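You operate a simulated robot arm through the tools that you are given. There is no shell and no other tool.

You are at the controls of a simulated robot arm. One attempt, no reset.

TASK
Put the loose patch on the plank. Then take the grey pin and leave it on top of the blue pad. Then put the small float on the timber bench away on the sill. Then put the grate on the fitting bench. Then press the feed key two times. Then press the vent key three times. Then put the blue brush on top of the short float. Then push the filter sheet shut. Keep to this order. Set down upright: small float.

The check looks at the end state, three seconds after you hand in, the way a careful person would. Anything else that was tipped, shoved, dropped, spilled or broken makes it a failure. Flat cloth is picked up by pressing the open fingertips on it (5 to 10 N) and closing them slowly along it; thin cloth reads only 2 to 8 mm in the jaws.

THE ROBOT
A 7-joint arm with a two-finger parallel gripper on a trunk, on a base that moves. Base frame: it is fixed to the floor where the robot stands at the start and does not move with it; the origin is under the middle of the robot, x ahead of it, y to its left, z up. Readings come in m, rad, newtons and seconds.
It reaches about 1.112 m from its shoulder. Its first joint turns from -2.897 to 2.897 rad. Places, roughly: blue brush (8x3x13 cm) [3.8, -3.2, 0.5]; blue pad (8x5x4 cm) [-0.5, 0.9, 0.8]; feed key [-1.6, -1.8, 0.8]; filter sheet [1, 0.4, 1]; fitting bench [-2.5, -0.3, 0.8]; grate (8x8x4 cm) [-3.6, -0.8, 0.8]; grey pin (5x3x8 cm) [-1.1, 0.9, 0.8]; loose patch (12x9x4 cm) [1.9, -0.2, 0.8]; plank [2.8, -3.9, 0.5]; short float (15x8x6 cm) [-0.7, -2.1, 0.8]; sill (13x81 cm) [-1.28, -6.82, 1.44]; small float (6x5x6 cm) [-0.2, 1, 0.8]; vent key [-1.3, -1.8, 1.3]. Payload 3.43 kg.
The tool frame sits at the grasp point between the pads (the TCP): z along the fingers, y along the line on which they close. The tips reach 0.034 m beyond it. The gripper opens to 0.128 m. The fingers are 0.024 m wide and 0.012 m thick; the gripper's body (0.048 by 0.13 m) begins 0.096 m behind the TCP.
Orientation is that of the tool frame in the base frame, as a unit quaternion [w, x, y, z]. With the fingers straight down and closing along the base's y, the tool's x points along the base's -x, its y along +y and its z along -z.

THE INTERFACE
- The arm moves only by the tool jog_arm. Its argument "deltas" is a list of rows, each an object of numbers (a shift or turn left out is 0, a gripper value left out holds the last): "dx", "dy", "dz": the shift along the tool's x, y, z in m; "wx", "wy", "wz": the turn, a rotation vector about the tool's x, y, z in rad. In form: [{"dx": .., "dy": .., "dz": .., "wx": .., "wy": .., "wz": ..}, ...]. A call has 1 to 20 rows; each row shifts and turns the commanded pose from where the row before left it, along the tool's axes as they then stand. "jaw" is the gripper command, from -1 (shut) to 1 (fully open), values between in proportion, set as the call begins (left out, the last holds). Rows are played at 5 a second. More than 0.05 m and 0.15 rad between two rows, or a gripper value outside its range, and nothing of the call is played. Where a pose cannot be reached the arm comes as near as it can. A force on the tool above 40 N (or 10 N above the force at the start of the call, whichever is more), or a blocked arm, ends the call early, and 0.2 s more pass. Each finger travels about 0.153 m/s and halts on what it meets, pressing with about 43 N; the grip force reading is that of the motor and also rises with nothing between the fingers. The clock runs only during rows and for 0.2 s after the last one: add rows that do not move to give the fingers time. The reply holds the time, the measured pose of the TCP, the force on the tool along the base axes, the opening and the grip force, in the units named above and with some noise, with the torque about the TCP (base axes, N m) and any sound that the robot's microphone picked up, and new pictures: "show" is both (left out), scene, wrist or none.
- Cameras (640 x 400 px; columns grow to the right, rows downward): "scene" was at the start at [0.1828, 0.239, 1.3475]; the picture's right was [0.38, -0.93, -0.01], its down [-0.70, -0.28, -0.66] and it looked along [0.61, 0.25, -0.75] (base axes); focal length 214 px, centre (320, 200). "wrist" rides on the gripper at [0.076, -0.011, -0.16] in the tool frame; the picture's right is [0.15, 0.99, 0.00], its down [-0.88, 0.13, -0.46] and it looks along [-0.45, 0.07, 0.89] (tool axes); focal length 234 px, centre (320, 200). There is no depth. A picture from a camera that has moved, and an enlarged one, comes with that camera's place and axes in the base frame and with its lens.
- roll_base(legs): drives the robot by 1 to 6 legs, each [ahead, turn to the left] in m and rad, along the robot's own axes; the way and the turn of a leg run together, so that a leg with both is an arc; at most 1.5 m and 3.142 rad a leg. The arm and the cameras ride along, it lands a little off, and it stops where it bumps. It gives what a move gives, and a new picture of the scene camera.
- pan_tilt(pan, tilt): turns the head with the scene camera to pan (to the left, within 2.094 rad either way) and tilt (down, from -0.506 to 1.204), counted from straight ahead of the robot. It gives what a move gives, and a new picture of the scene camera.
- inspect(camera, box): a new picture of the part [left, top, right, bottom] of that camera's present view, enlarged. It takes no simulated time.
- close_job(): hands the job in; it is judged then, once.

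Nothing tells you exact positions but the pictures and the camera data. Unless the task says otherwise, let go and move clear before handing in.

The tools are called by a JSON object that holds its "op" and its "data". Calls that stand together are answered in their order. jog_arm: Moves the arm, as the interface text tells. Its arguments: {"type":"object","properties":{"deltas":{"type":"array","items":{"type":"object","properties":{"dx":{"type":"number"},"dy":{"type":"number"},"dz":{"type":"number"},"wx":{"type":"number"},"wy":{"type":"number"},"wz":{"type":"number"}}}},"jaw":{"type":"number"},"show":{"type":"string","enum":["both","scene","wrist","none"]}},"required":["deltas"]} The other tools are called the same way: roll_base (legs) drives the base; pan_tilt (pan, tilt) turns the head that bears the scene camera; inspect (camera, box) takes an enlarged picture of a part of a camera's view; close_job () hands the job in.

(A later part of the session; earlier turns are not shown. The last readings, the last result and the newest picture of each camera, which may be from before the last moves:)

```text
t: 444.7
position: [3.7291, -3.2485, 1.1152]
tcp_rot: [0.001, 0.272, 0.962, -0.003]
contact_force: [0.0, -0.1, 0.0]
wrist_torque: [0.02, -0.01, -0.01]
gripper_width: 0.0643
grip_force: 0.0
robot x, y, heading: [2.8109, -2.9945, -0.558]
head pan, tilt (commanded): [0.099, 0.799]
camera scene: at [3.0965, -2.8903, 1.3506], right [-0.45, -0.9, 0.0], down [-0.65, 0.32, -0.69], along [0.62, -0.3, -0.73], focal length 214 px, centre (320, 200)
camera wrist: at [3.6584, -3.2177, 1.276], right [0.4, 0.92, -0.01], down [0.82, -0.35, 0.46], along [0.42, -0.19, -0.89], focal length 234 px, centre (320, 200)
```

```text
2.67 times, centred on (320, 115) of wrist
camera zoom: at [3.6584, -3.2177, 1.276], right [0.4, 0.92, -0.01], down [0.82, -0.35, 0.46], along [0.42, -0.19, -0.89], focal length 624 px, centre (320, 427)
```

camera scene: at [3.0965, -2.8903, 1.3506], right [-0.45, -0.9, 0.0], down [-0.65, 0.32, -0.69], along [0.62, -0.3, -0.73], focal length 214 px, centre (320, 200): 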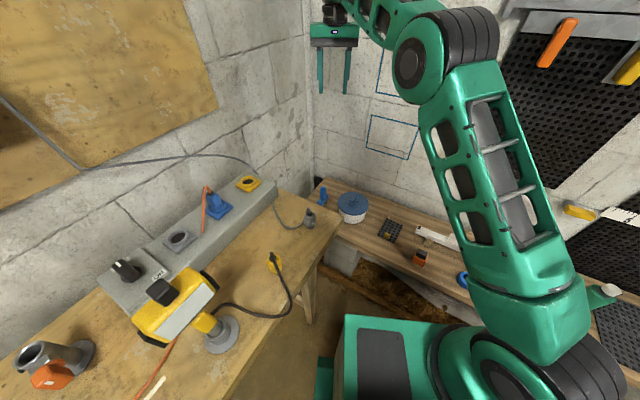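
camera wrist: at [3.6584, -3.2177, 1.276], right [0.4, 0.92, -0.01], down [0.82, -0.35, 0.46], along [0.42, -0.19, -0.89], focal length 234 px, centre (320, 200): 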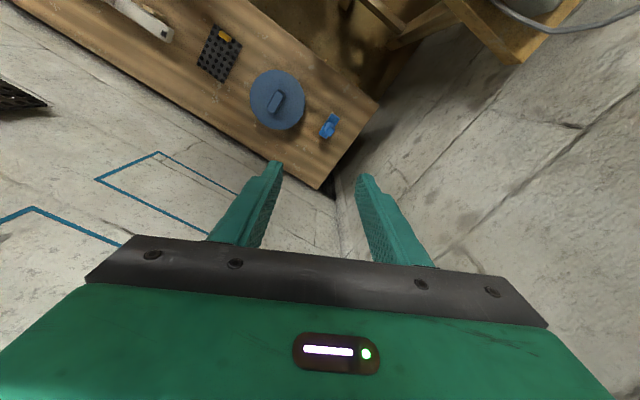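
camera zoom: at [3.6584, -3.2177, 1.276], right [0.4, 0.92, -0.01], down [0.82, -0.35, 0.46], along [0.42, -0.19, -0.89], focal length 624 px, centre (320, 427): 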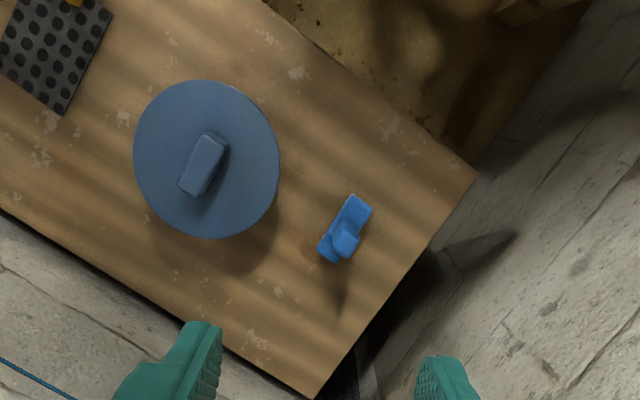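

The brush stands upright on its bristles with a vertical handle, centre ≈ (3.780, -3.238). I'll align the gripper with it and descend partway.

{"op": "jog_arm", "data": {"deltas": [{"dx": -0.038, "dy": 0.0}, {"dy": 0.036}, {"wz": 0.135}, {"wz": 0.135}, {"wz": 0.135}, {"dz": 0.045}, {"dz": 0.045}, {"dz": 0.045}, {"dz": 0.045}, {"dz": 0.045}, {"dz": 0.045}, {"dz": 0.045}, {}]}}

{"op": "inspect", "data": {"camera": "wrist", "box": [220, 60, 420, 200]}}

{"op": "inspect", "data": {"camera": "scene", "box": [260, 60, 460, 260]}}

```text
t: 445.1
position: [3.7432, -3.2498, 1.1337]
tcp_rot: [0.015, 0.271, 0.962, -0.004]
contact_force: [-1.4, -0.1, 1.1]
wrist_torque: [-0.05, -0.18, -0.02]
gripper_width: 0.0637
grip_force: 0.0
out of reach, approached as far as the arm can: row 1
robot x, y, heading: [2.8066, -2.9948, -0.562]
head pan, tilt (commanded): [0.099, 0.799]
stopped in row 1: the force on the tool passed its limit at 203 N (the readings are from after the stop); the commanded pose is now the measured one
camera scene: at [3.0935, -2.8886, 1.3511], right [-0.45, -0.9, 0.0], down [-0.65, 0.32, -0.69], along [0.62, -0.31, -0.72], focal length 214 px, centre (320, 200)
camera wrist: at [3.668, -3.2192, 1.2912], right [0.39, 0.92, 0.0], down [0.81, -0.34, 0.48], along [0.44, -0.19, -0.88], focal length 234 px, centre (320, 200)
```

scene: 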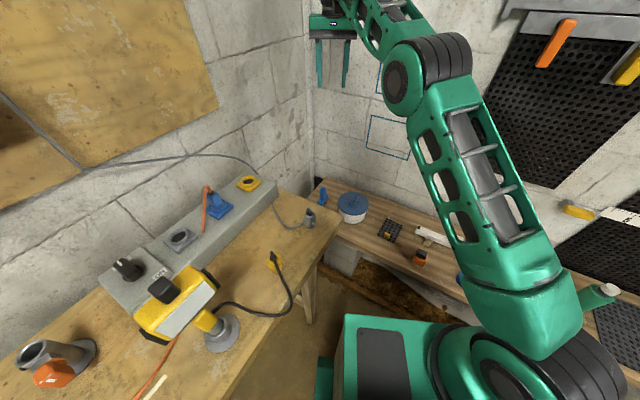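
wrist: 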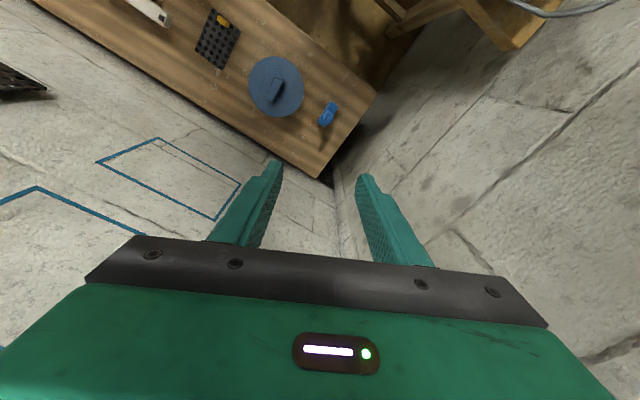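

```text
2.86 times, centred on (320, 130) of wrist
camera zoom: at [3.668, -3.2192, 1.2912], right [0.39, 0.92, 0.0], down [0.81, -0.34, 0.48], along [0.44, -0.19, -0.88], focal length 669 px, centre (320, 400)
```

zoom: 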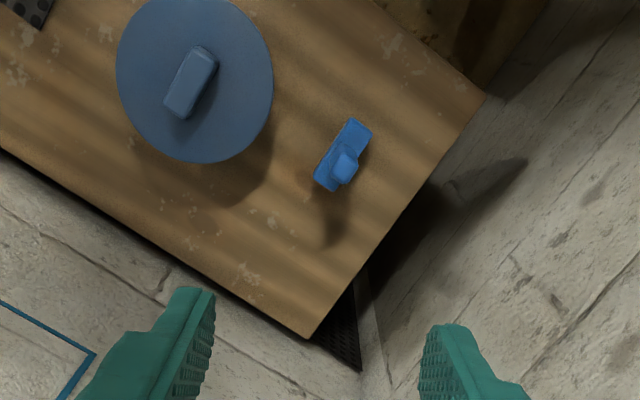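

```text
2.00 times, centred on (360, 160) of scene
camera zoom: at [3.0935, -2.8886, 1.3511], right [-0.45, -0.9, 0.0], down [-0.65, 0.32, -0.69], along [0.62, -0.31, -0.72], focal length 429 px, centre (240, 280)
```

zoom: 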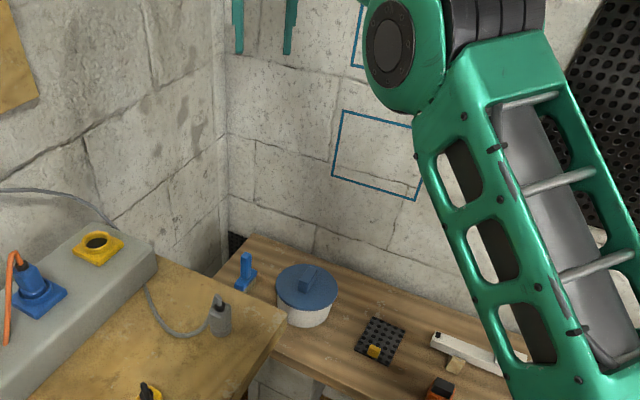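

At that height it's out of reach; I'll back off slightly, descend first, then extend.

{"op": "jog_arm", "data": {"deltas": [{"dx": 0.03, "dz": 0.03, "wy": 0.015}, {"dx": 0.03, "dz": 0.03, "wy": 0.016}, {"dz": 0.045}, {"dz": 0.045}, {"dz": 0.045}, {"dz": 0.045}, {}], "show": "wrist"}}

{"op": "inspect", "data": {"camera": "wrist", "box": [240, 20, 440, 145]}}

```text
t: 446.7
position: [3.691, -3.2228, 0.88]
tcp_rot: [-0.003, 0.272, 0.962, 0.0]
contact_force: [-0.2, -0.2, -1.3]
wrist_torque: [0.02, -0.03, 0.01]
gripper_width: 0.0638
grip_force: 0.1
robot x, y, heading: [2.809, -2.9952, -0.557]
head pan, tilt (commanded): [0.099, 0.799]
camera wrist: at [3.6219, -3.1934, 1.0418], right [0.39, 0.92, 0.0], down [0.82, -0.35, 0.45], along [0.41, -0.18, -0.89], focal length 234 px, centre (320, 200)
```

wrist: 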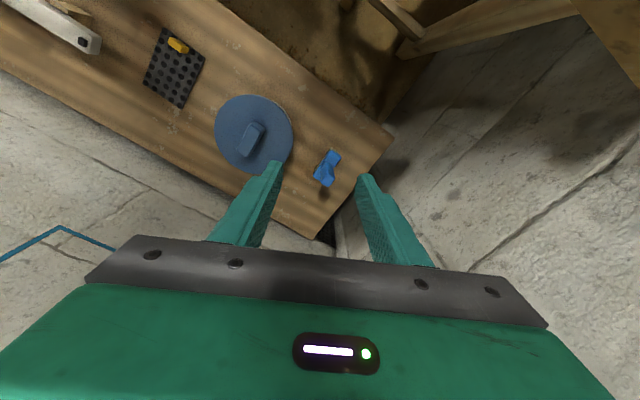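

```text
3.20 times, centred on (340, 82) of wrist
camera zoom: at [3.6219, -3.1934, 1.0418], right [0.39, 0.92, 0.0], down [0.82, -0.35, 0.45], along [0.41, -0.18, -0.89], focal length 749 px, centre (256, 576)
```

zoom: 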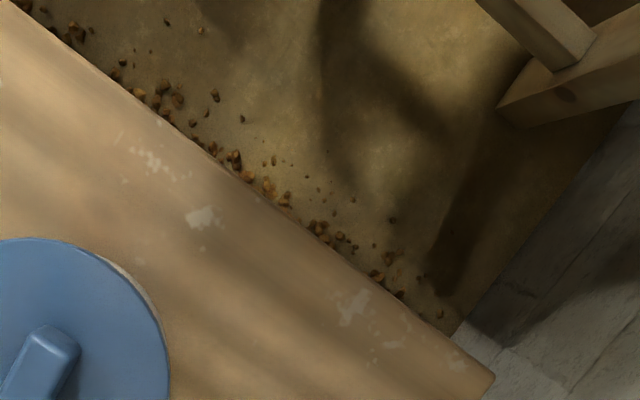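

{"op": "jog_arm", "data": {"deltas": [{"dz": 0.03}, {"dx": -0.03, "dy": 0.011}, {"dx": -0.03, "dy": 0.011}, {"dx": -0.028, "dy": 0.0104}, {"wz": 0.135}, {"wz": 0.135}, {"wz": 0.135}, {}], "show": "wrist"}}

{"op": "inspect", "data": {"camera": "wrist", "box": [220, 60, 420, 200]}}

```text
t: 448.5
position: [3.7834, -3.2408, 0.8531]
tcp_rot: [-0.004, 0.46, 0.888, -0.001]
contact_force: [0.6, 0.7, -0.1]
wrist_torque: [0.01, -0.02, -0.03]
gripper_width: 0.0642
grip_force: 0.1
robot x, y, heading: [2.8028, -2.9931, -0.559]
head pan, tilt (commanded): [0.099, 0.799]
camera wrist: at [3.7314, -3.186, 1.013], right [0.72, 0.69, -0.01], down [0.62, -0.64, 0.45], along [0.31, -0.33, -0.89], focal length 234 px, centre (320, 200)
```

wrist: 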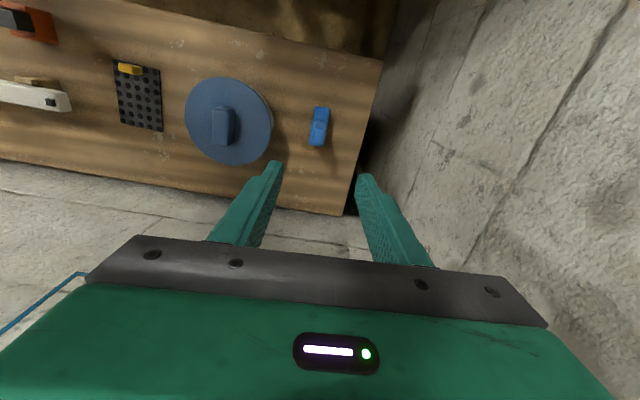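

```text
2.86 times, centred on (320, 130) of wrist
camera zoom: at [3.7314, -3.186, 1.013], right [0.72, 0.69, -0.01], down [0.62, -0.64, 0.45], along [0.31, -0.33, -0.89], focal length 669 px, centre (320, 400)
```

zoom: 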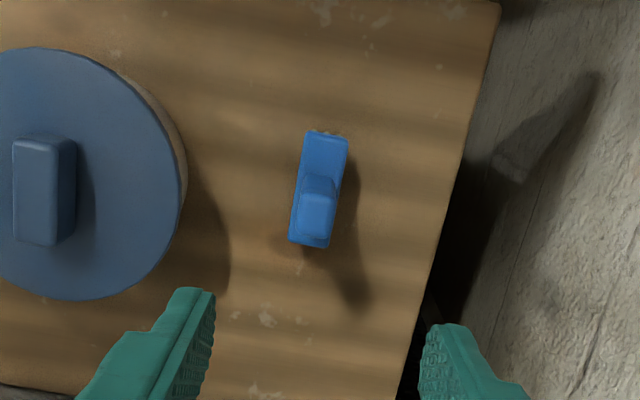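

Perfectly centred over the handle. Descending.

{"op": "jog_arm", "data": {"deltas": [{"dz": 0.045}, {"dz": 0.045}, {"dz": 0.045}, {"dz": 0.045}, {"dz": 0.02}, {}], "show": "both"}}

{"op": "inspect", "data": {"camera": "wrist", "box": [220, 100, 420, 225]}}

{"op": "inspect", "data": {"camera": "scene", "box": [270, 120, 400, 240]}}

```text
t: 449.9
position: [3.7793, -3.2414, 0.6511]
tcp_rot: [-0.004, 0.459, 0.889, -0.001]
contact_force: [1.3, 0.3, -0.3]
wrist_torque: [0.0, 0.0, 0.0]
gripper_width: 0.0641
grip_force: 0.1
robot x, y, heading: [2.8075, -2.9954, -0.556]
head pan, tilt (commanded): [0.099, 0.799]
camera scene: at [3.0967, -2.8904, 1.3506], right [-0.45, -0.9, 0.0], down [-0.65, 0.32, -0.69], along [0.62, -0.3, -0.73], focal length 214 px, centre (320, 200)
camera wrist: at [3.7284, -3.1869, 0.8119], right [0.72, 0.69, -0.01], down [0.62, -0.64, 0.45], along [0.31, -0.33, -0.89], focal length 234 px, centre (320, 200)
```

scene: 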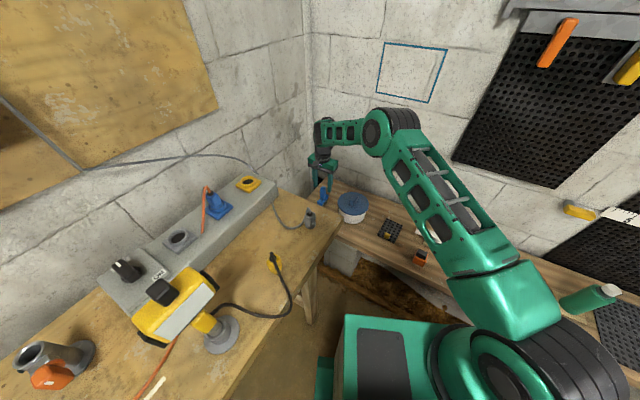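
wrist: 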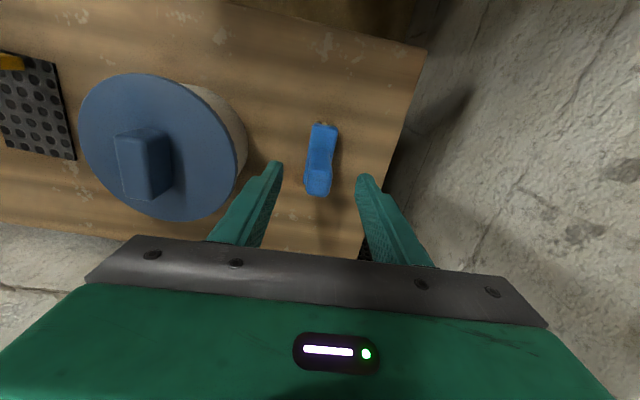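

```text
3.20 times, centred on (320, 162) of wrist
camera zoom: at [3.7284, -3.1869, 0.8119], right [0.72, 0.69, -0.01], down [0.62, -0.64, 0.45], along [0.31, -0.33, -0.89], focal length 749 px, centre (320, 320)
```

zoom: 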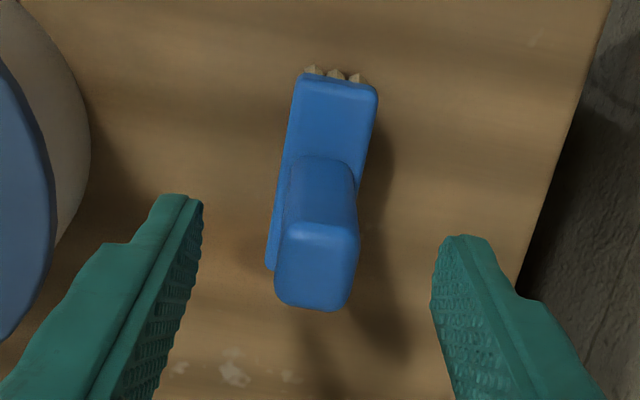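

```text
3.33 times, centred on (335, 180) of scene
camera zoom: at [3.0967, -2.8904, 1.3506], right [-0.45, -0.9, 0.0], down [-0.65, 0.32, -0.69], along [0.62, -0.3, -0.73], focal length 715 px, centre (270, 267)
```

zoom: 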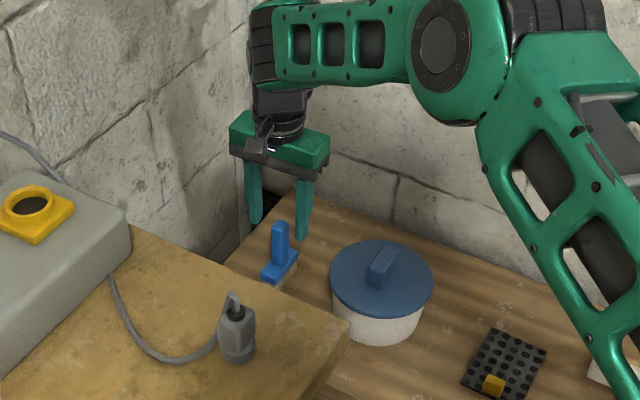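

{"op": "jog_arm", "data": {"deltas": [{"dz": 0.02}, {"dz": 0.02}, {"dz": 0.005}, {}], "show": "none"}}

{"op": "jog_arm", "data": {"deltas": [{}, {}, {}], "jaw": -1, "show": "wrist"}}

```text
t: 450.9
position: [3.7817, -3.2406, 0.6048]
tcp_rot: [-0.003, 0.459, 0.889, -0.001]
contact_force: [-0.2, 0.4, -0.2]
wrist_torque: [-0.01, 0.0, -0.02]
gripper_width: 0.064
grip_force: 0.0
robot x, y, heading: [2.8053, -2.9968, -0.559]
head pan, tilt (commanded): [0.099, 0.799]
```

```text
t: 451.7
position: [3.781, -3.2404, 0.606]
tcp_rot: [-0.004, 0.459, 0.888, -0.001]
contact_force: [0.9, -0.3, 1.2]
wrist_torque: [0.13, -0.06, -0.05]
gripper_width: 0.0215
grip_force: 42.9
robot x, y, heading: [2.8087, -2.9949, -0.561]
head pan, tilt (commanded): [0.099, 0.799]
camera wrist: at [3.7297, -3.1859, 0.7667], right [0.72, 0.69, -0.01], down [0.62, -0.64, 0.45], along [0.31, -0.33, -0.89], focal length 234 px, centre (320, 200)
```

wrist: 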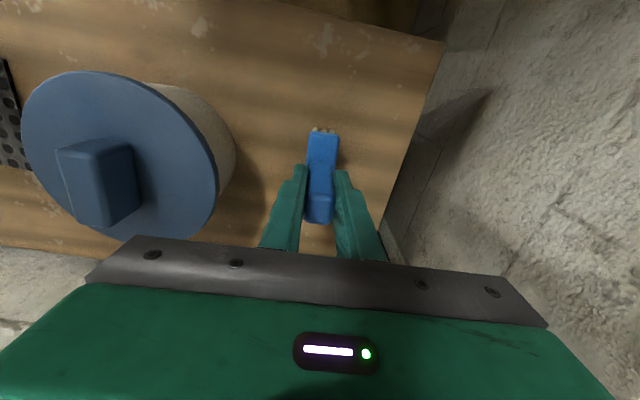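

Gripped the handle (21.5 mm). Lifting, then retracting toward me.

{"op": "jog_arm", "data": {"deltas": [{"dz": -0.02}, {"dz": -0.045}, {"dz": -0.045}, {"dz": -0.045}, {"dz": -0.045}, {"dz": -0.045}, {"dz": -0.045}, {}], "show": "both"}}

```text
t: 453.5
position: [3.7842, -3.2422, 0.895]
tcp_rot: [-0.004, 0.459, 0.889, -0.002]
contact_force: [-0.2, 0.3, -2.1]
wrist_torque: [-0.01, 0.02, 0.0]
gripper_width: 0.0215
grip_force: 42.9
robot x, y, heading: [2.8086, -2.9939, -0.561]
head pan, tilt (commanded): [0.099, 0.799]
camera scene: at [3.0968, -2.8904, 1.3506], right [-0.45, -0.9, 0.0], down [-0.65, 0.32, -0.69], along [0.62, -0.3, -0.73], focal length 214 px, centre (320, 200)
camera wrist: at [3.7317, -3.1879, 1.0554], right [0.72, 0.69, -0.01], down [0.62, -0.64, 0.45], along [0.31, -0.33, -0.89], focal length 234 px, centre (320, 200)
```

scene: 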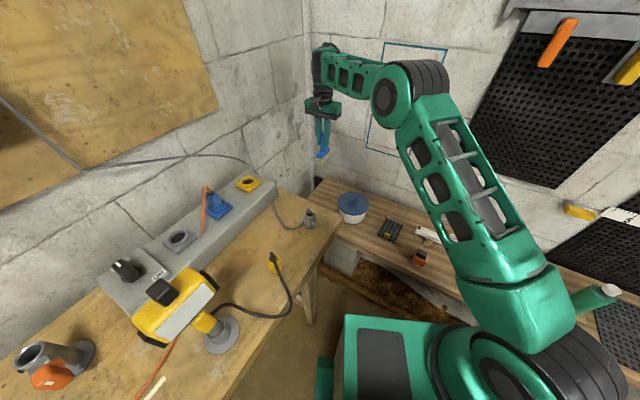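
wrist: 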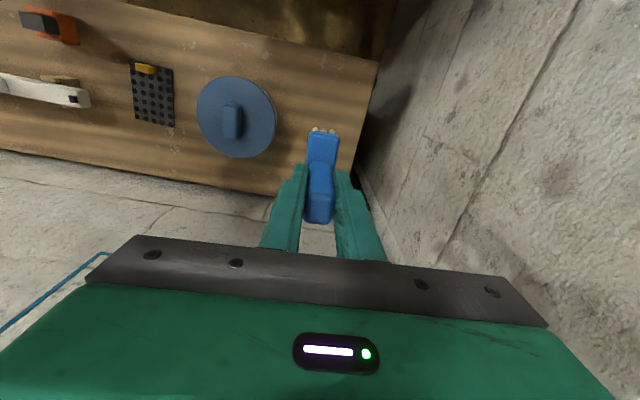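

{"op": "jog_arm", "data": {"deltas": [{"dx": 0.0122, "dy": -0.0382, "dz": -0.0192}, {"dx": 0.0122, "dy": -0.0382, "dz": -0.0192}, {"dx": 0.0122, "dy": -0.0382, "dz": -0.0192}, {"dx": 0.0122, "dy": -0.0382, "dz": -0.0192}, {"dx": 0.0122, "dy": -0.0382, "dz": -0.0192}, {"dx": 0.0122, "dy": -0.0382, "dz": -0.0192}, {"dx": 0.0122, "dy": -0.0382, "dz": -0.0192}, {"dx": 0.0122, "dy": -0.0382, "dz": -0.0192}, {"dx": 0.0122, "dy": -0.0382, "dz": -0.0192}, {"dx": 0.0122, "dy": -0.0382, "dz": -0.0192}, {"dx": 0.0122, "dy": -0.0382, "dz": -0.0192}, {"dx": 0.0122, "dy": -0.0382, "dz": -0.0192}, {"dx": 0.0122, "dy": -0.0382, "dz": -0.0192}, {}], "show": "scene"}}

```text
t: 456.5
position: [3.2877, -3.3968, 1.1512]
tcp_rot: [-0.004, 0.459, 0.888, -0.001]
contact_force: [-0.3, 0.0, -2.7]
wrist_torque: [0.04, 0.03, -0.01]
gripper_width: 0.0213
grip_force: 43.0
robot x, y, heading: [2.8094, -2.9947, -0.561]
head pan, tilt (commanded): [0.099, 0.799]
camera scene: at [3.0966, -2.8904, 1.3506], right [-0.45, -0.9, 0.0], down [-0.65, 0.32, -0.69], along [0.62, -0.3, -0.73], focal length 214 px, centre (320, 200)
```

scene: 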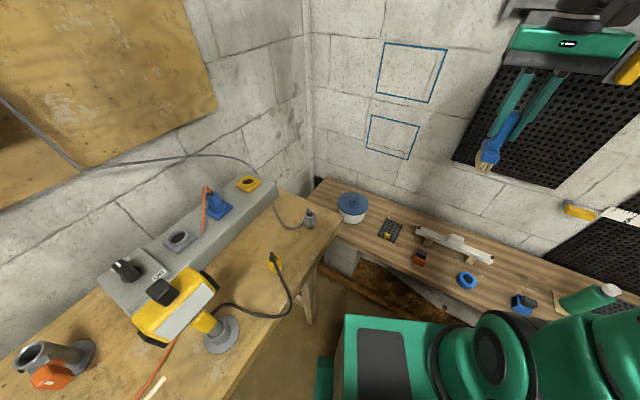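

Brush in hand. Now driving to the papers bench with the short float; turning right so the arm sweeps over free space.

{"op": "roll_base", "data": {"legs": [[0, -2.762], [1.0, 0], [1.0, 0], [0, 0.291], [0.985, 0], [0, -1.152]]}}

{"op": "pan_tilt", "data": {"pan": -0.1, "tilt": 0.6}}

{"op": "jog_arm", "data": {"deltas": [{}, {}], "show": "wrist"}}

```text
t: 483.0
position: [-0.4358, -2.3001, 1.1492]
tcp_rot: [-0.001, 0.777, -0.63, 0.003]
contact_force: [1.1, 0.3, -2.0]
wrist_torque: [0.01, 0.0, 0.03]
gripper_width: 0.0216
grip_force: 42.5
robot x, y, heading: [-0.165, -2.8678, 2.175]
head pan, tilt (commanded): [0.099, 0.799]
camera scene: at [-0.4732, -2.8525, 1.3507], right [0.76, 0.65, 0.0], down [0.47, -0.56, -0.69], along [-0.44, 0.52, -0.73], focal length 214 px, centre (320, 200)
```

scene: 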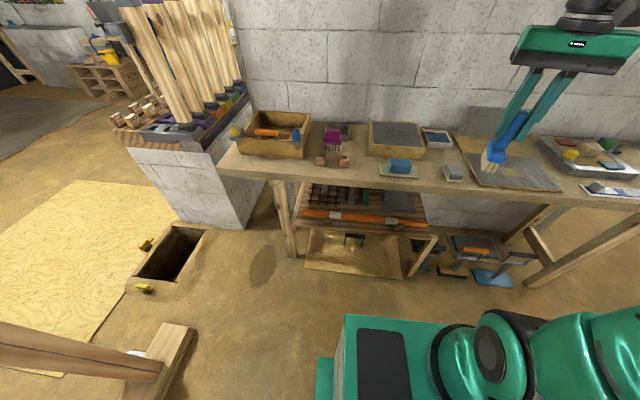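

```text
t: 483.7
position: [-0.4272, -2.3132, 1.1577]
tcp_rot: [-0.001, 0.777, -0.63, -0.001]
contact_force: [0.5, -0.2, -2.0]
wrist_torque: [-0.03, -0.03, -0.03]
gripper_width: 0.0215
grip_force: 43.0
robot x, y, heading: [-0.167, -2.8663, 2.171]
head pan, tilt (commanded): [-0.099, 0.6]
camera scene: at [-0.4639, -2.8364, 1.3674], right [0.88, 0.48, 0.0], down [0.28, -0.5, -0.82], along [-0.39, 0.72, -0.58], focal length 214 px, centre (320, 200)
```

scene: 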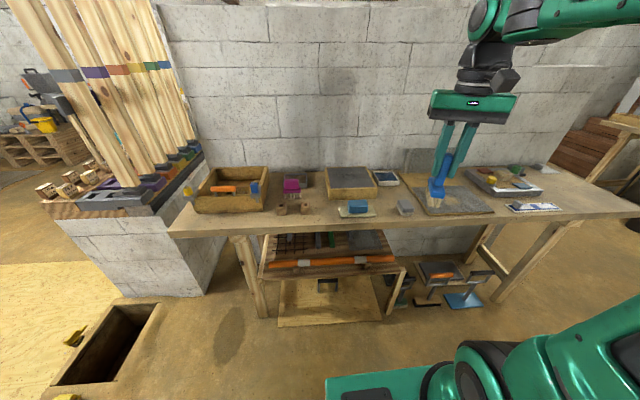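

```text
t: 484.3
position: [-0.428, -2.3127, 1.1573]
tcp_rot: [-0.002, 0.777, -0.63, -0.001]
contact_force: [-0.5, 0.7, -2.7]
wrist_torque: [-0.02, 0.01, 0.02]
gripper_width: 0.0215
grip_force: 42.9
robot x, y, heading: [-0.1654, -2.8717, 2.175]
head pan, tilt (commanded): [-0.099, 0.6]
camera wrist: at [-0.4015, -2.3864, 1.3172], right [-0.94, -0.35, 0.0], down [-0.31, 0.83, 0.46], along [-0.16, 0.43, -0.89], focal length 234 px, centre (320, 200)
```

wrist: 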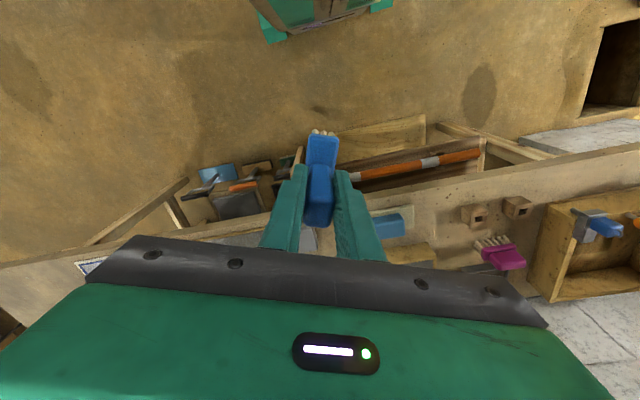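

{"op": "inspect", "data": {"camera": "scene", "box": [270, 150, 430, 250]}}

{"op": "inspect", "data": {"camera": "wrist", "box": [340, 160, 540, 285]}}

```text
4.00 times, centred on (350, 200) of scene
camera zoom: at [-0.4638, -2.8364, 1.3674], right [0.88, 0.48, 0.0], down [0.28, -0.5, -0.82], along [-0.39, 0.72, -0.58], focal length 858 px, centre (200, 200)
```

zoom: 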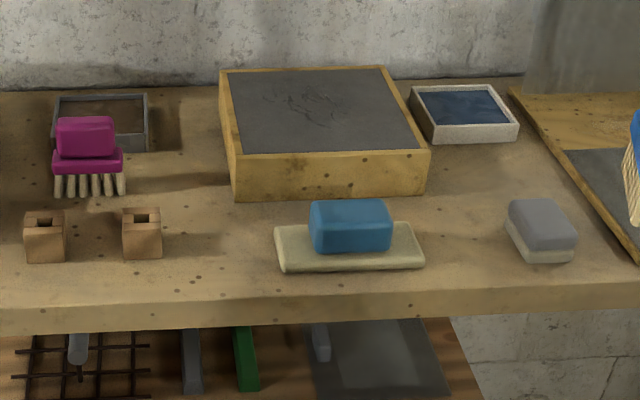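

```text
3.20 times, centred on (440, 222) of wrist
camera zoom: at [-0.4015, -2.3864, 1.3172], right [-0.94, -0.35, 0.0], down [-0.31, 0.83, 0.46], along [-0.16, 0.43, -0.89], focal length 749 px, centre (-64, 128)
```

zoom: 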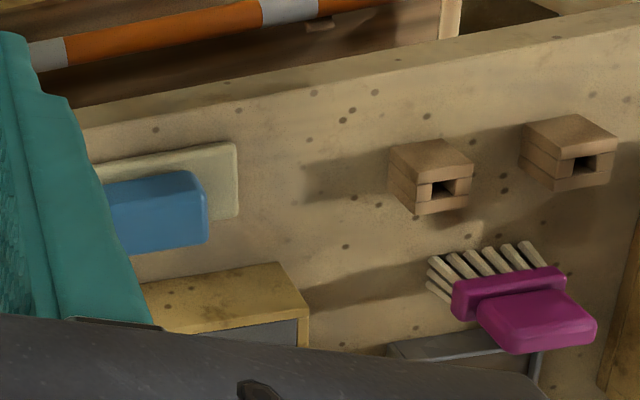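

The short float is the cream plate with the blue block handle (≈(-0.67, -2.13)), long side along the wall. The brush's 8×3 base will sit on the block's flat top. Moving above it and turning the brush parallel to the block.

{"op": "jog_arm", "data": {"deltas": [{"dx": -0.033, "dy": 0.0281}, {"dx": -0.033, "dy": 0.0281}, {"dx": -0.033, "dy": 0.0281}, {"dx": -0.033, "dy": 0.0281}, {"dx": -0.033, "dy": 0.0281}, {"dx": -0.033, "dy": 0.0281}, {"dx": -0.033, "dy": 0.0281}, {}], "show": "wrist"}}

{"op": "jog_arm", "data": {"deltas": [{"wz": 0.1383}, {"wz": 0.1383}, {"wz": 0.1383}, {"wz": 0.1383}, {"wz": 0.1383}, {"wz": 0.1383}, {"wz": 0.1383}, {"wz": 0.1383}, {"wz": 0.1383}, {}]}}

{"op": "inspect", "data": {"camera": "scene", "box": [270, 70, 450, 250]}}

{"op": "inspect", "data": {"camera": "wrist", "box": [220, 60, 420, 200]}}

```text
t: 486.1
position: [-0.6689, -2.1311, 1.1606]
tcp_rot: [-0.003, 0.777, -0.629, -0.001]
contact_force: [-0.5, 0.2, -1.9]
wrist_torque: [-0.02, 0.01, 0.01]
gripper_width: 0.0217
grip_force: 43.2
robot x, y, heading: [-0.1634, -2.871, 2.173]
head pan, tilt (commanded): [-0.099, 0.6]
camera wrist: at [-0.6433, -2.2034, 1.3209], right [-0.94, -0.35, 0.0], down [-0.31, 0.83, 0.46], along [-0.16, 0.43, -0.89], focal length 234 px, centre (320, 200)
```

wrist: 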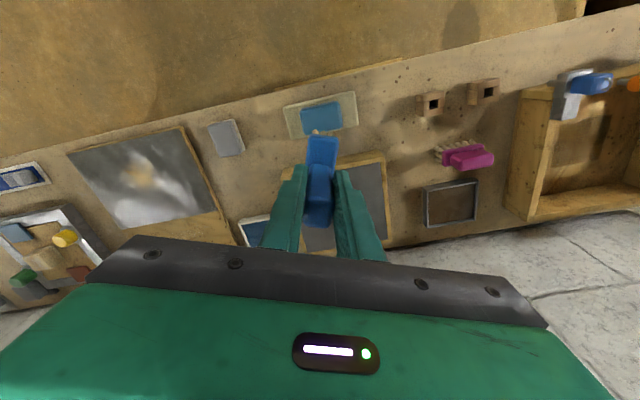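

```text
t: 488.3
position: [-0.6675, -2.1269, 1.158]
tcp_rot: [0.001, -0.263, 0.965, 0.002]
contact_force: [0.6, 0.4, -2.2]
wrist_torque: [-0.02, 0.02, 0.01]
gripper_width: 0.0214
grip_force: 43.5
robot x, y, heading: [-0.1671, -2.8688, 2.173]
head pan, tilt (commanded): [-0.099, 0.6]
camera scene: at [-0.464, -2.8363, 1.3674], right [0.88, 0.48, 0.0], down [0.28, -0.5, -0.82], along [-0.39, 0.72, -0.58], focal length 214 px, centre (320, 200)
camera wrist: at [-0.7278, -2.1771, 1.3186], right [-0.63, 0.78, 0.0], down [0.69, 0.56, 0.46], along [0.35, 0.29, -0.89], focal length 234 px, centre (320, 200)
```

scene: 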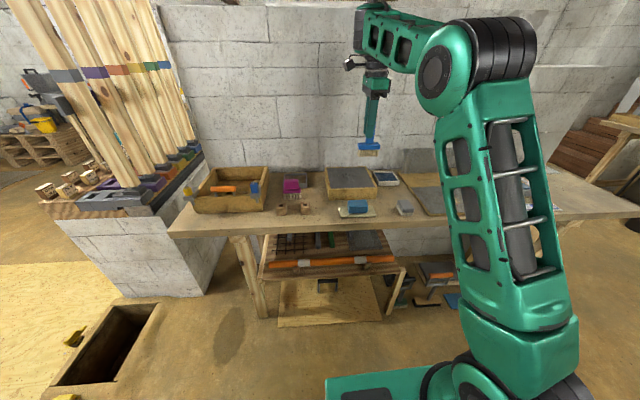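
wrist: 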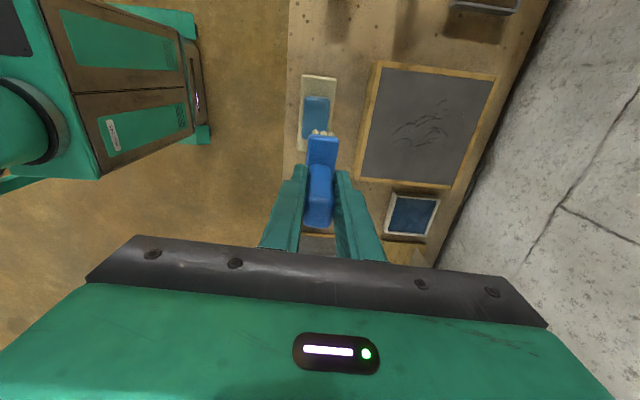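

```text
2.22 times, centred on (360, 160) of scene
camera zoom: at [-0.464, -2.8363, 1.3674], right [0.88, 0.48, 0.0], down [0.28, -0.5, -0.82], along [-0.39, 0.72, -0.58], focal length 477 px, centre (231, 289)
```

zoom: 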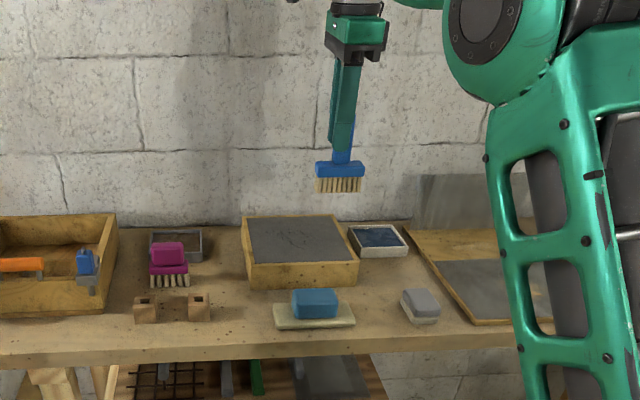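

```text
2.86 times, centred on (320, 130) of wrist
camera zoom: at [-0.7278, -2.1771, 1.3186], right [-0.63, 0.78, 0.0], down [0.69, 0.56, 0.46], along [0.35, 0.29, -0.89], focal length 669 px, centre (320, 400)
```

zoom: 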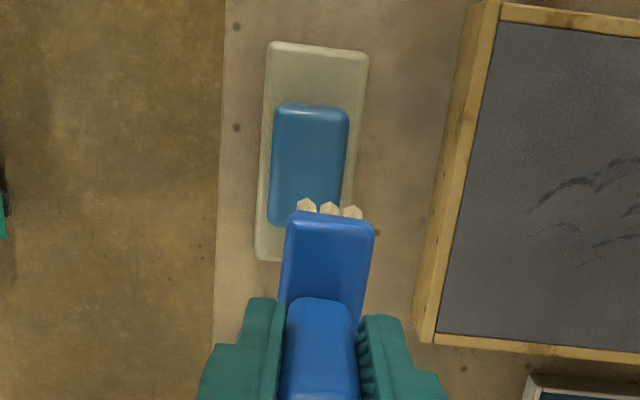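

{"op": "jog_arm", "data": {"deltas": [{"dx": 0.011, "dy": -0.009}, {"wz": -0.085}, {"dz": 0.045}, {"dz": 0.045}, {"dz": 0.04}, {"dz": 0.02}, {}]}}

{"op": "inspect", "data": {"camera": "scene", "box": [310, 130, 410, 230]}}

{"op": "inspect", "data": {"camera": "wrist", "box": [220, 60, 420, 200]}}

```text
t: 489.9
position: [-0.6735, -2.1388, 1.0092]
tcp_rot: [0.001, -0.305, 0.952, 0.003]
contact_force: [0.3, -0.3, -1.9]
wrist_torque: [-0.01, 0.07, 0.02]
gripper_width: 0.0218
grip_force: 42.7
robot x, y, heading: [-0.1663, -2.8665, 2.171]
head pan, tilt (commanded): [-0.099, 0.6]
camera scene: at [-0.4639, -2.8363, 1.3674], right [0.88, 0.48, 0.0], down [0.28, -0.5, -0.82], along [-0.39, 0.72, -0.58], focal length 214 px, centre (320, 200)
camera wrist: at [-0.729, -2.1936, 1.1693], right [-0.69, 0.72, 0.0], down [0.64, 0.62, 0.46], along [0.33, 0.32, -0.89], focal length 234 px, centre (320, 200)
```

scene: 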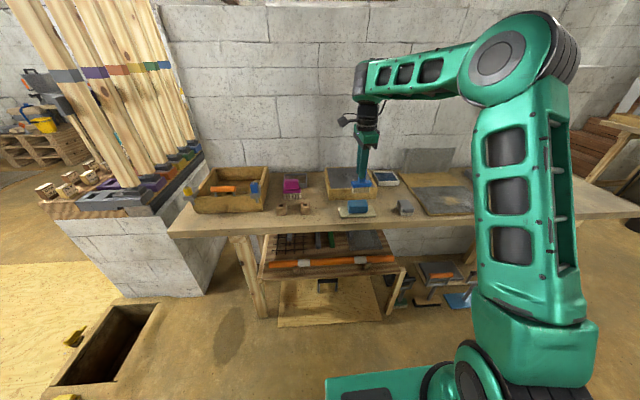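
wrist: 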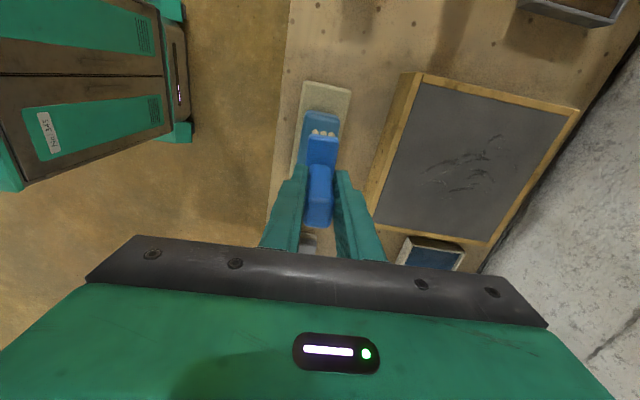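

```text
4.00 times, centred on (360, 180) of scene
camera zoom: at [-0.4639, -2.8363, 1.3674], right [0.88, 0.48, 0.0], down [0.28, -0.5, -0.82], along [-0.39, 0.72, -0.58], focal length 858 px, centre (160, 280)
```

zoom: 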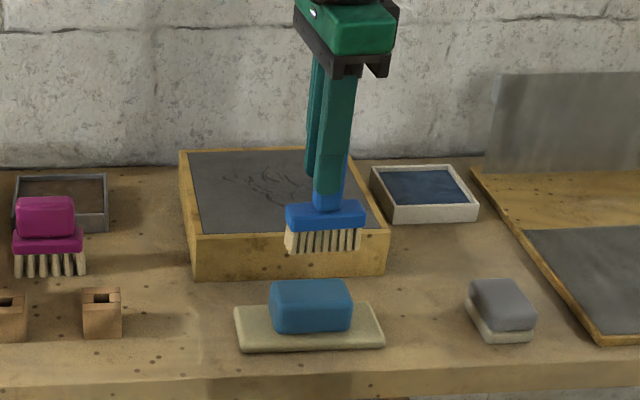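

```text
2.86 times, centred on (320, 130) of wrist
camera zoom: at [-0.729, -2.1936, 1.1693], right [-0.69, 0.72, 0.0], down [0.64, 0.62, 0.46], along [0.33, 0.32, -0.89], focal length 669 px, centre (320, 400)
```

zoom: 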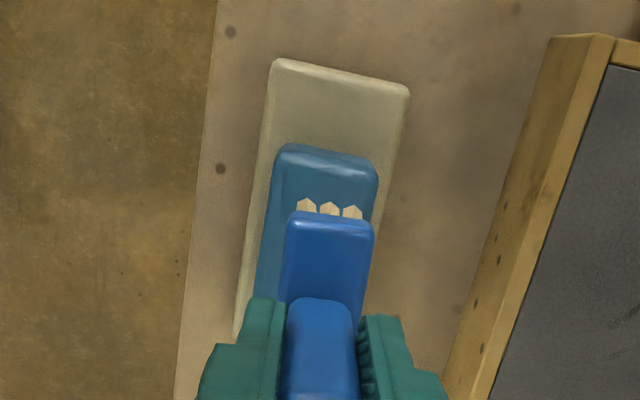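

Brush and block line up within a few millimetres. Lowering further.

{"op": "jog_arm", "data": {"deltas": [{"dx": 0.004, "dz": 0.015}, {"dz": 0.012}, {}], "show": "none"}}

{"op": "inspect", "data": {"camera": "scene", "box": [320, 150, 400, 220]}}

{"op": "inspect", "data": {"camera": "wrist", "box": [220, 60, 420, 200]}}

```text
t: 490.7
position: [-0.6767, -2.1411, 0.9826]
tcp_rot: [0.002, -0.304, 0.953, 0.004]
contact_force: [0.0, -0.1, -1.8]
wrist_torque: [-0.01, 0.04, -0.04]
gripper_width: 0.0216
grip_force: 43.6
robot x, y, heading: [-0.1652, -2.8671, 2.175]
head pan, tilt (commanded): [-0.099, 0.6]
```

```text
5.71 times, centred on (360, 185) of scene
camera zoom: at [-0.464, -2.8363, 1.3674], right [0.88, 0.48, 0.0], down [0.28, -0.5, -0.82], along [-0.39, 0.72, -0.58], focal length 1226 px, centre (91, 286)
```

zoom: 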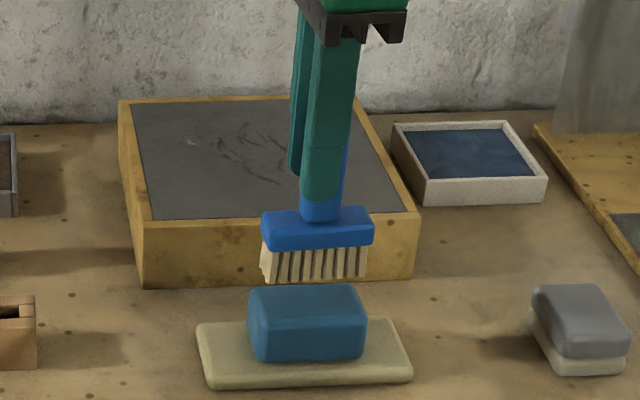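

```text
2.86 times, centred on (320, 130) of wrist
camera zoom: at [-0.7324, -2.1963, 1.1419], right [-0.69, 0.72, 0.0], down [0.64, 0.62, 0.46], along [0.33, 0.32, -0.89], focal length 669 px, centre (320, 400)
```

zoom: 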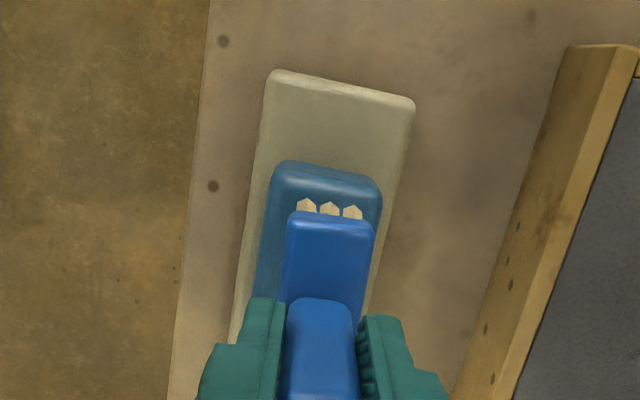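

{"op": "jog_arm", "data": {"deltas": [{"dz": 0.006}, {"dz": 0.004}, {}], "show": "none"}}

{"op": "jog_arm", "data": {"deltas": [{"dz": 0.003}, {}], "show": "none"}}

{"op": "jog_arm", "data": {"deltas": [{"dz": 0.003}, {}], "show": "none"}}

{"op": "inspect", "data": {"camera": "scene", "box": [320, 150, 400, 220]}}

```text
t: 491.5
position: [-0.6777, -2.1422, 0.9716]
tcp_rot: [0.001, -0.305, 0.952, 0.004]
contact_force: [-0.7, 0.1, -1.3]
wrist_torque: [0.01, 0.03, -0.03]
gripper_width: 0.0216
grip_force: 43.0
robot x, y, heading: [-0.1638, -2.872, 2.173]
head pan, tilt (commanded): [-0.099, 0.6]
```

```text
t: 492.1
position: [-0.6771, -2.1432, 0.9684]
tcp_rot: [0.002, -0.305, 0.952, 0.003]
contact_force: [1.0, -0.7, -2.1]
wrist_torque: [-0.02, -0.02, -0.04]
gripper_width: 0.0216
grip_force: 43.0
robot x, y, heading: [-0.1654, -2.8679, 2.173]
head pan, tilt (commanded): [-0.099, 0.6]
```

```text
t: 492.7
position: [-0.676, -2.1419, 0.9659]
tcp_rot: [0.001, -0.305, 0.952, 0.003]
contact_force: [-0.2, 0.4, -0.9]
wrist_torque: [-0.02, 0.02, -0.02]
gripper_width: 0.0214
grip_force: 43.0
robot x, y, heading: [-0.1663, -2.8704, 2.169]
head pan, tilt (commanded): [-0.099, 0.6]
```

```text
5.71 times, centred on (360, 185) of scene
camera zoom: at [-0.464, -2.8362, 1.3674], right [0.88, 0.48, 0.0], down [0.28, -0.5, -0.82], along [-0.39, 0.72, -0.58], focal length 1226 px, centre (91, 286)
```

zoom: 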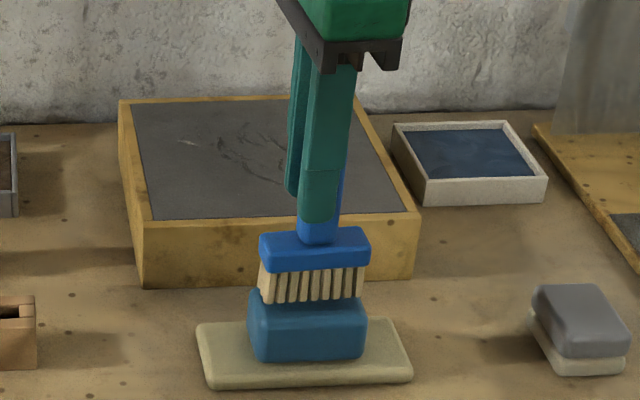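

{"op": "jog_arm", "data": {"deltas": [{"dz": 0.003}, {}], "show": "none"}}

{"op": "jog_arm", "data": {"deltas": [{"dz": 0.003}, {}], "show": "none"}}

{"op": "jog_arm", "data": {"deltas": [{"dz": 0.003}, {}], "show": "none"}}

```text
t: 493.3
position: [-0.6763, -2.1418, 0.9636]
tcp_rot: [0.001, -0.305, 0.952, 0.003]
contact_force: [0.2, -0.2, -2.1]
wrist_torque: [0.0, 0.0, -0.01]
gripper_width: 0.0216
grip_force: 42.8
robot x, y, heading: [-0.1655, -2.8687, 2.171]
head pan, tilt (commanded): [-0.099, 0.6]
```

```text
t: 493.9
position: [-0.6768, -2.1418, 0.961]
tcp_rot: [0.002, -0.306, 0.952, 0.003]
contact_force: [0.5, 0.1, -2.5]
wrist_torque: [-0.02, 0.04, -0.02]
gripper_width: 0.0217
grip_force: 43.0
robot x, y, heading: [-0.1665, -2.8667, 2.172]
head pan, tilt (commanded): [-0.099, 0.6]
```

```text
t: 494.5
position: [-0.6764, -2.1416, 0.9598]
tcp_rot: [0.0, -0.305, 0.952, 0.004]
contact_force: [1.8, 0.8, 27.9]
wrist_torque: [-0.55, 0.42, -0.02]
gripper_width: 0.0218
grip_force: 43.2
robot x, y, heading: [-0.1631, -2.8669, 2.175]
head pan, tilt (commanded): [-0.099, 0.6]
```

Contact. Ease off and check alignment before opening.

{"op": "jog_arm", "data": {"deltas": [{"dz": -0.0015}, {}], "show": "none"}}

{"op": "inspect", "data": {"camera": "scene", "box": [320, 150, 400, 220]}}

{"op": "inspect", "data": {"camera": "wrist", "box": [220, 80, 420, 220]}}

```text
t: 495.1
position: [-0.676, -2.142, 0.959]
tcp_rot: [0.001, -0.305, 0.952, 0.003]
contact_force: [0.2, 5.4, 20.4]
wrist_torque: [0.05, 0.45, -0.11]
gripper_width: 0.0217
grip_force: 42.5
robot x, y, heading: [-0.1643, -2.8658, 2.173]
head pan, tilt (commanded): [-0.099, 0.6]
```

```text
5.71 times, centred on (360, 185) of scene
camera zoom: at [-0.4634, -2.8368, 1.3675], right [0.88, 0.48, 0.0], down [0.28, -0.5, -0.82], along [-0.39, 0.72, -0.58], focal length 1226 px, centre (91, 286)
```

zoom: 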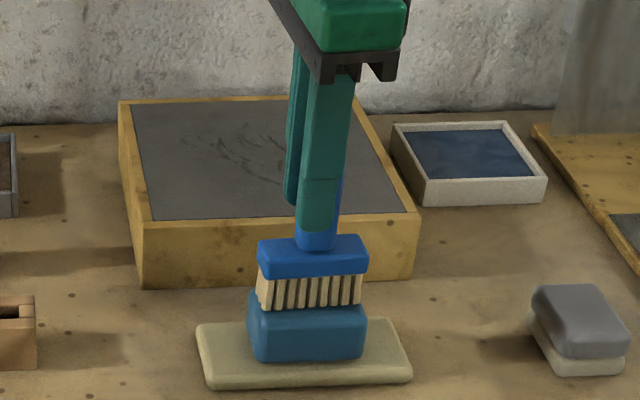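

```text
2.86 times, centred on (320, 150) of wrist
camera zoom: at [-0.7321, -2.1973, 1.1189], right [-0.69, 0.72, 0.01], down [0.64, 0.61, 0.46], along [0.33, 0.32, -0.89], focal length 669 px, centre (320, 343)
```

zoom: 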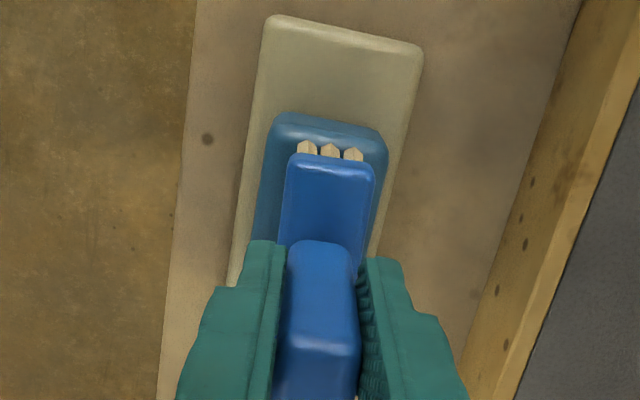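

{"op": "jog_arm", "data": {"deltas": [{"dz": -0.0015}, {}], "show": "none"}}

{"op": "jog_arm", "data": {"deltas": [{}, {}, {}], "jaw": -0.35, "show": "wrist"}}

{"op": "inspect", "data": {"camera": "scene", "box": [320, 150, 400, 220]}}

```text
t: 495.7
position: [-0.6765, -2.1422, 0.9587]
tcp_rot: [0.001, -0.305, 0.952, 0.002]
contact_force: [-2.0, 2.5, 8.6]
wrist_torque: [-0.04, 0.49, -0.07]
gripper_width: 0.0216
grip_force: 43.2
robot x, y, heading: [-0.164, -2.873, 2.173]
head pan, tilt (commanded): [-0.099, 0.6]
```

```text
t: 496.5
position: [-0.6761, -2.1425, 0.9604]
tcp_rot: [0.002, -0.305, 0.952, 0.003]
contact_force: [0.0, -1.0, -0.1]
wrist_torque: [0.03, 0.01, -0.02]
gripper_width: 0.0418
grip_force: 0.1
robot x, y, heading: [-0.161, -2.8689, 2.173]
head pan, tilt (commanded): [-0.099, 0.6]
camera wrist: at [-0.732, -2.1968, 1.1193], right [-0.69, 0.72, 0.0], down [0.64, 0.62, 0.46], along [0.33, 0.32, -0.89], focal length 234 px, centre (320, 200)
```

wrist: 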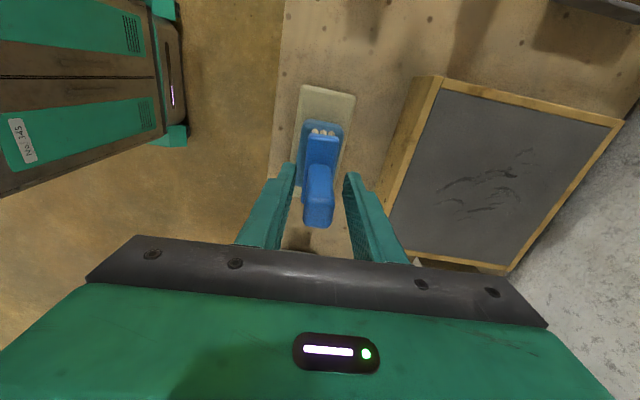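

```text
5.71 times, centred on (360, 185) of scene
camera zoom: at [-0.4639, -2.8363, 1.3674], right [0.88, 0.48, 0.0], down [0.28, -0.5, -0.82], along [-0.39, 0.72, -0.58], focal length 1226 px, centre (91, 286)
```

zoom: 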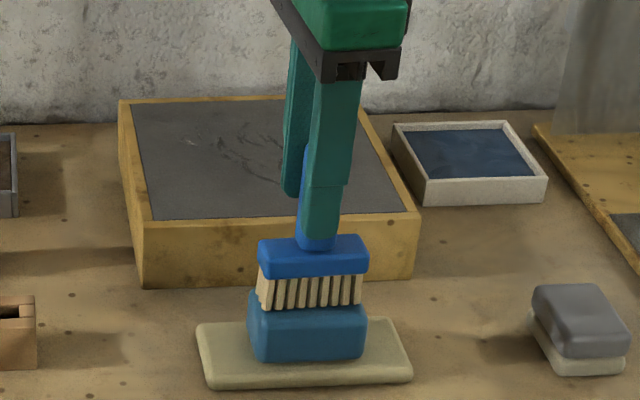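

The brush stands on the block after release. Rising straight up and checking.

{"op": "jog_arm", "data": {"deltas": [{"dz": -0.01}, {"dz": -0.03}, {"dz": -0.04}, {"dz": -0.045}, {"dz": -0.045}, {}], "show": "scene"}}

{"op": "inspect", "data": {"camera": "scene", "box": [310, 140, 410, 230]}}

```text
t: 497.9
position: [-0.6758, -2.1427, 1.1321]
tcp_rot: [0.001, -0.306, 0.952, 0.003]
contact_force: [0.9, 0.2, -0.2]
wrist_torque: [-0.03, -0.01, -0.04]
gripper_width: 0.0416
grip_force: 0.0
robot x, y, heading: [-0.166, -2.8706, 2.173]
head pan, tilt (commanded): [-0.099, 0.6]
camera scene: at [-0.4639, -2.8363, 1.3674], right [0.88, 0.48, 0.0], down [0.28, -0.5, -0.82], along [-0.39, 0.72, -0.58], focal length 214 px, centre (320, 200)
```

scene: 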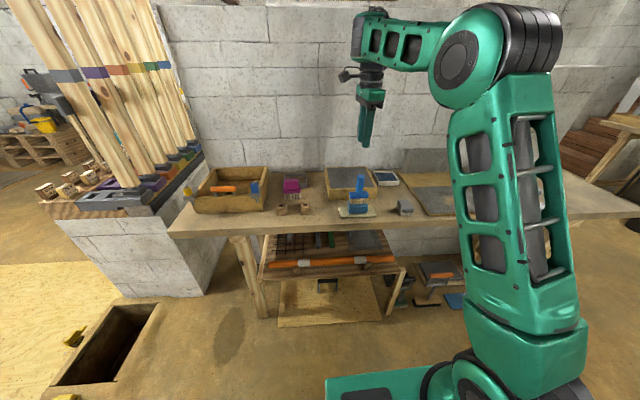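

```text
4.44 times, centred on (360, 185) of scene
camera zoom: at [-0.4639, -2.8363, 1.3674], right [0.88, 0.48, 0.0], down [0.28, -0.5, -0.82], along [-0.39, 0.72, -0.58], focal length 953 px, centre (142, 267)
```

zoom: 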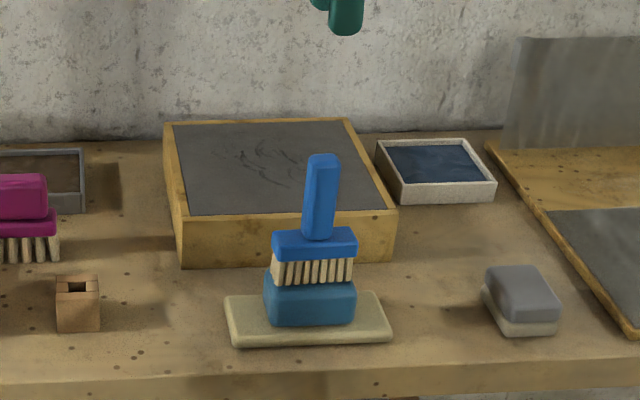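

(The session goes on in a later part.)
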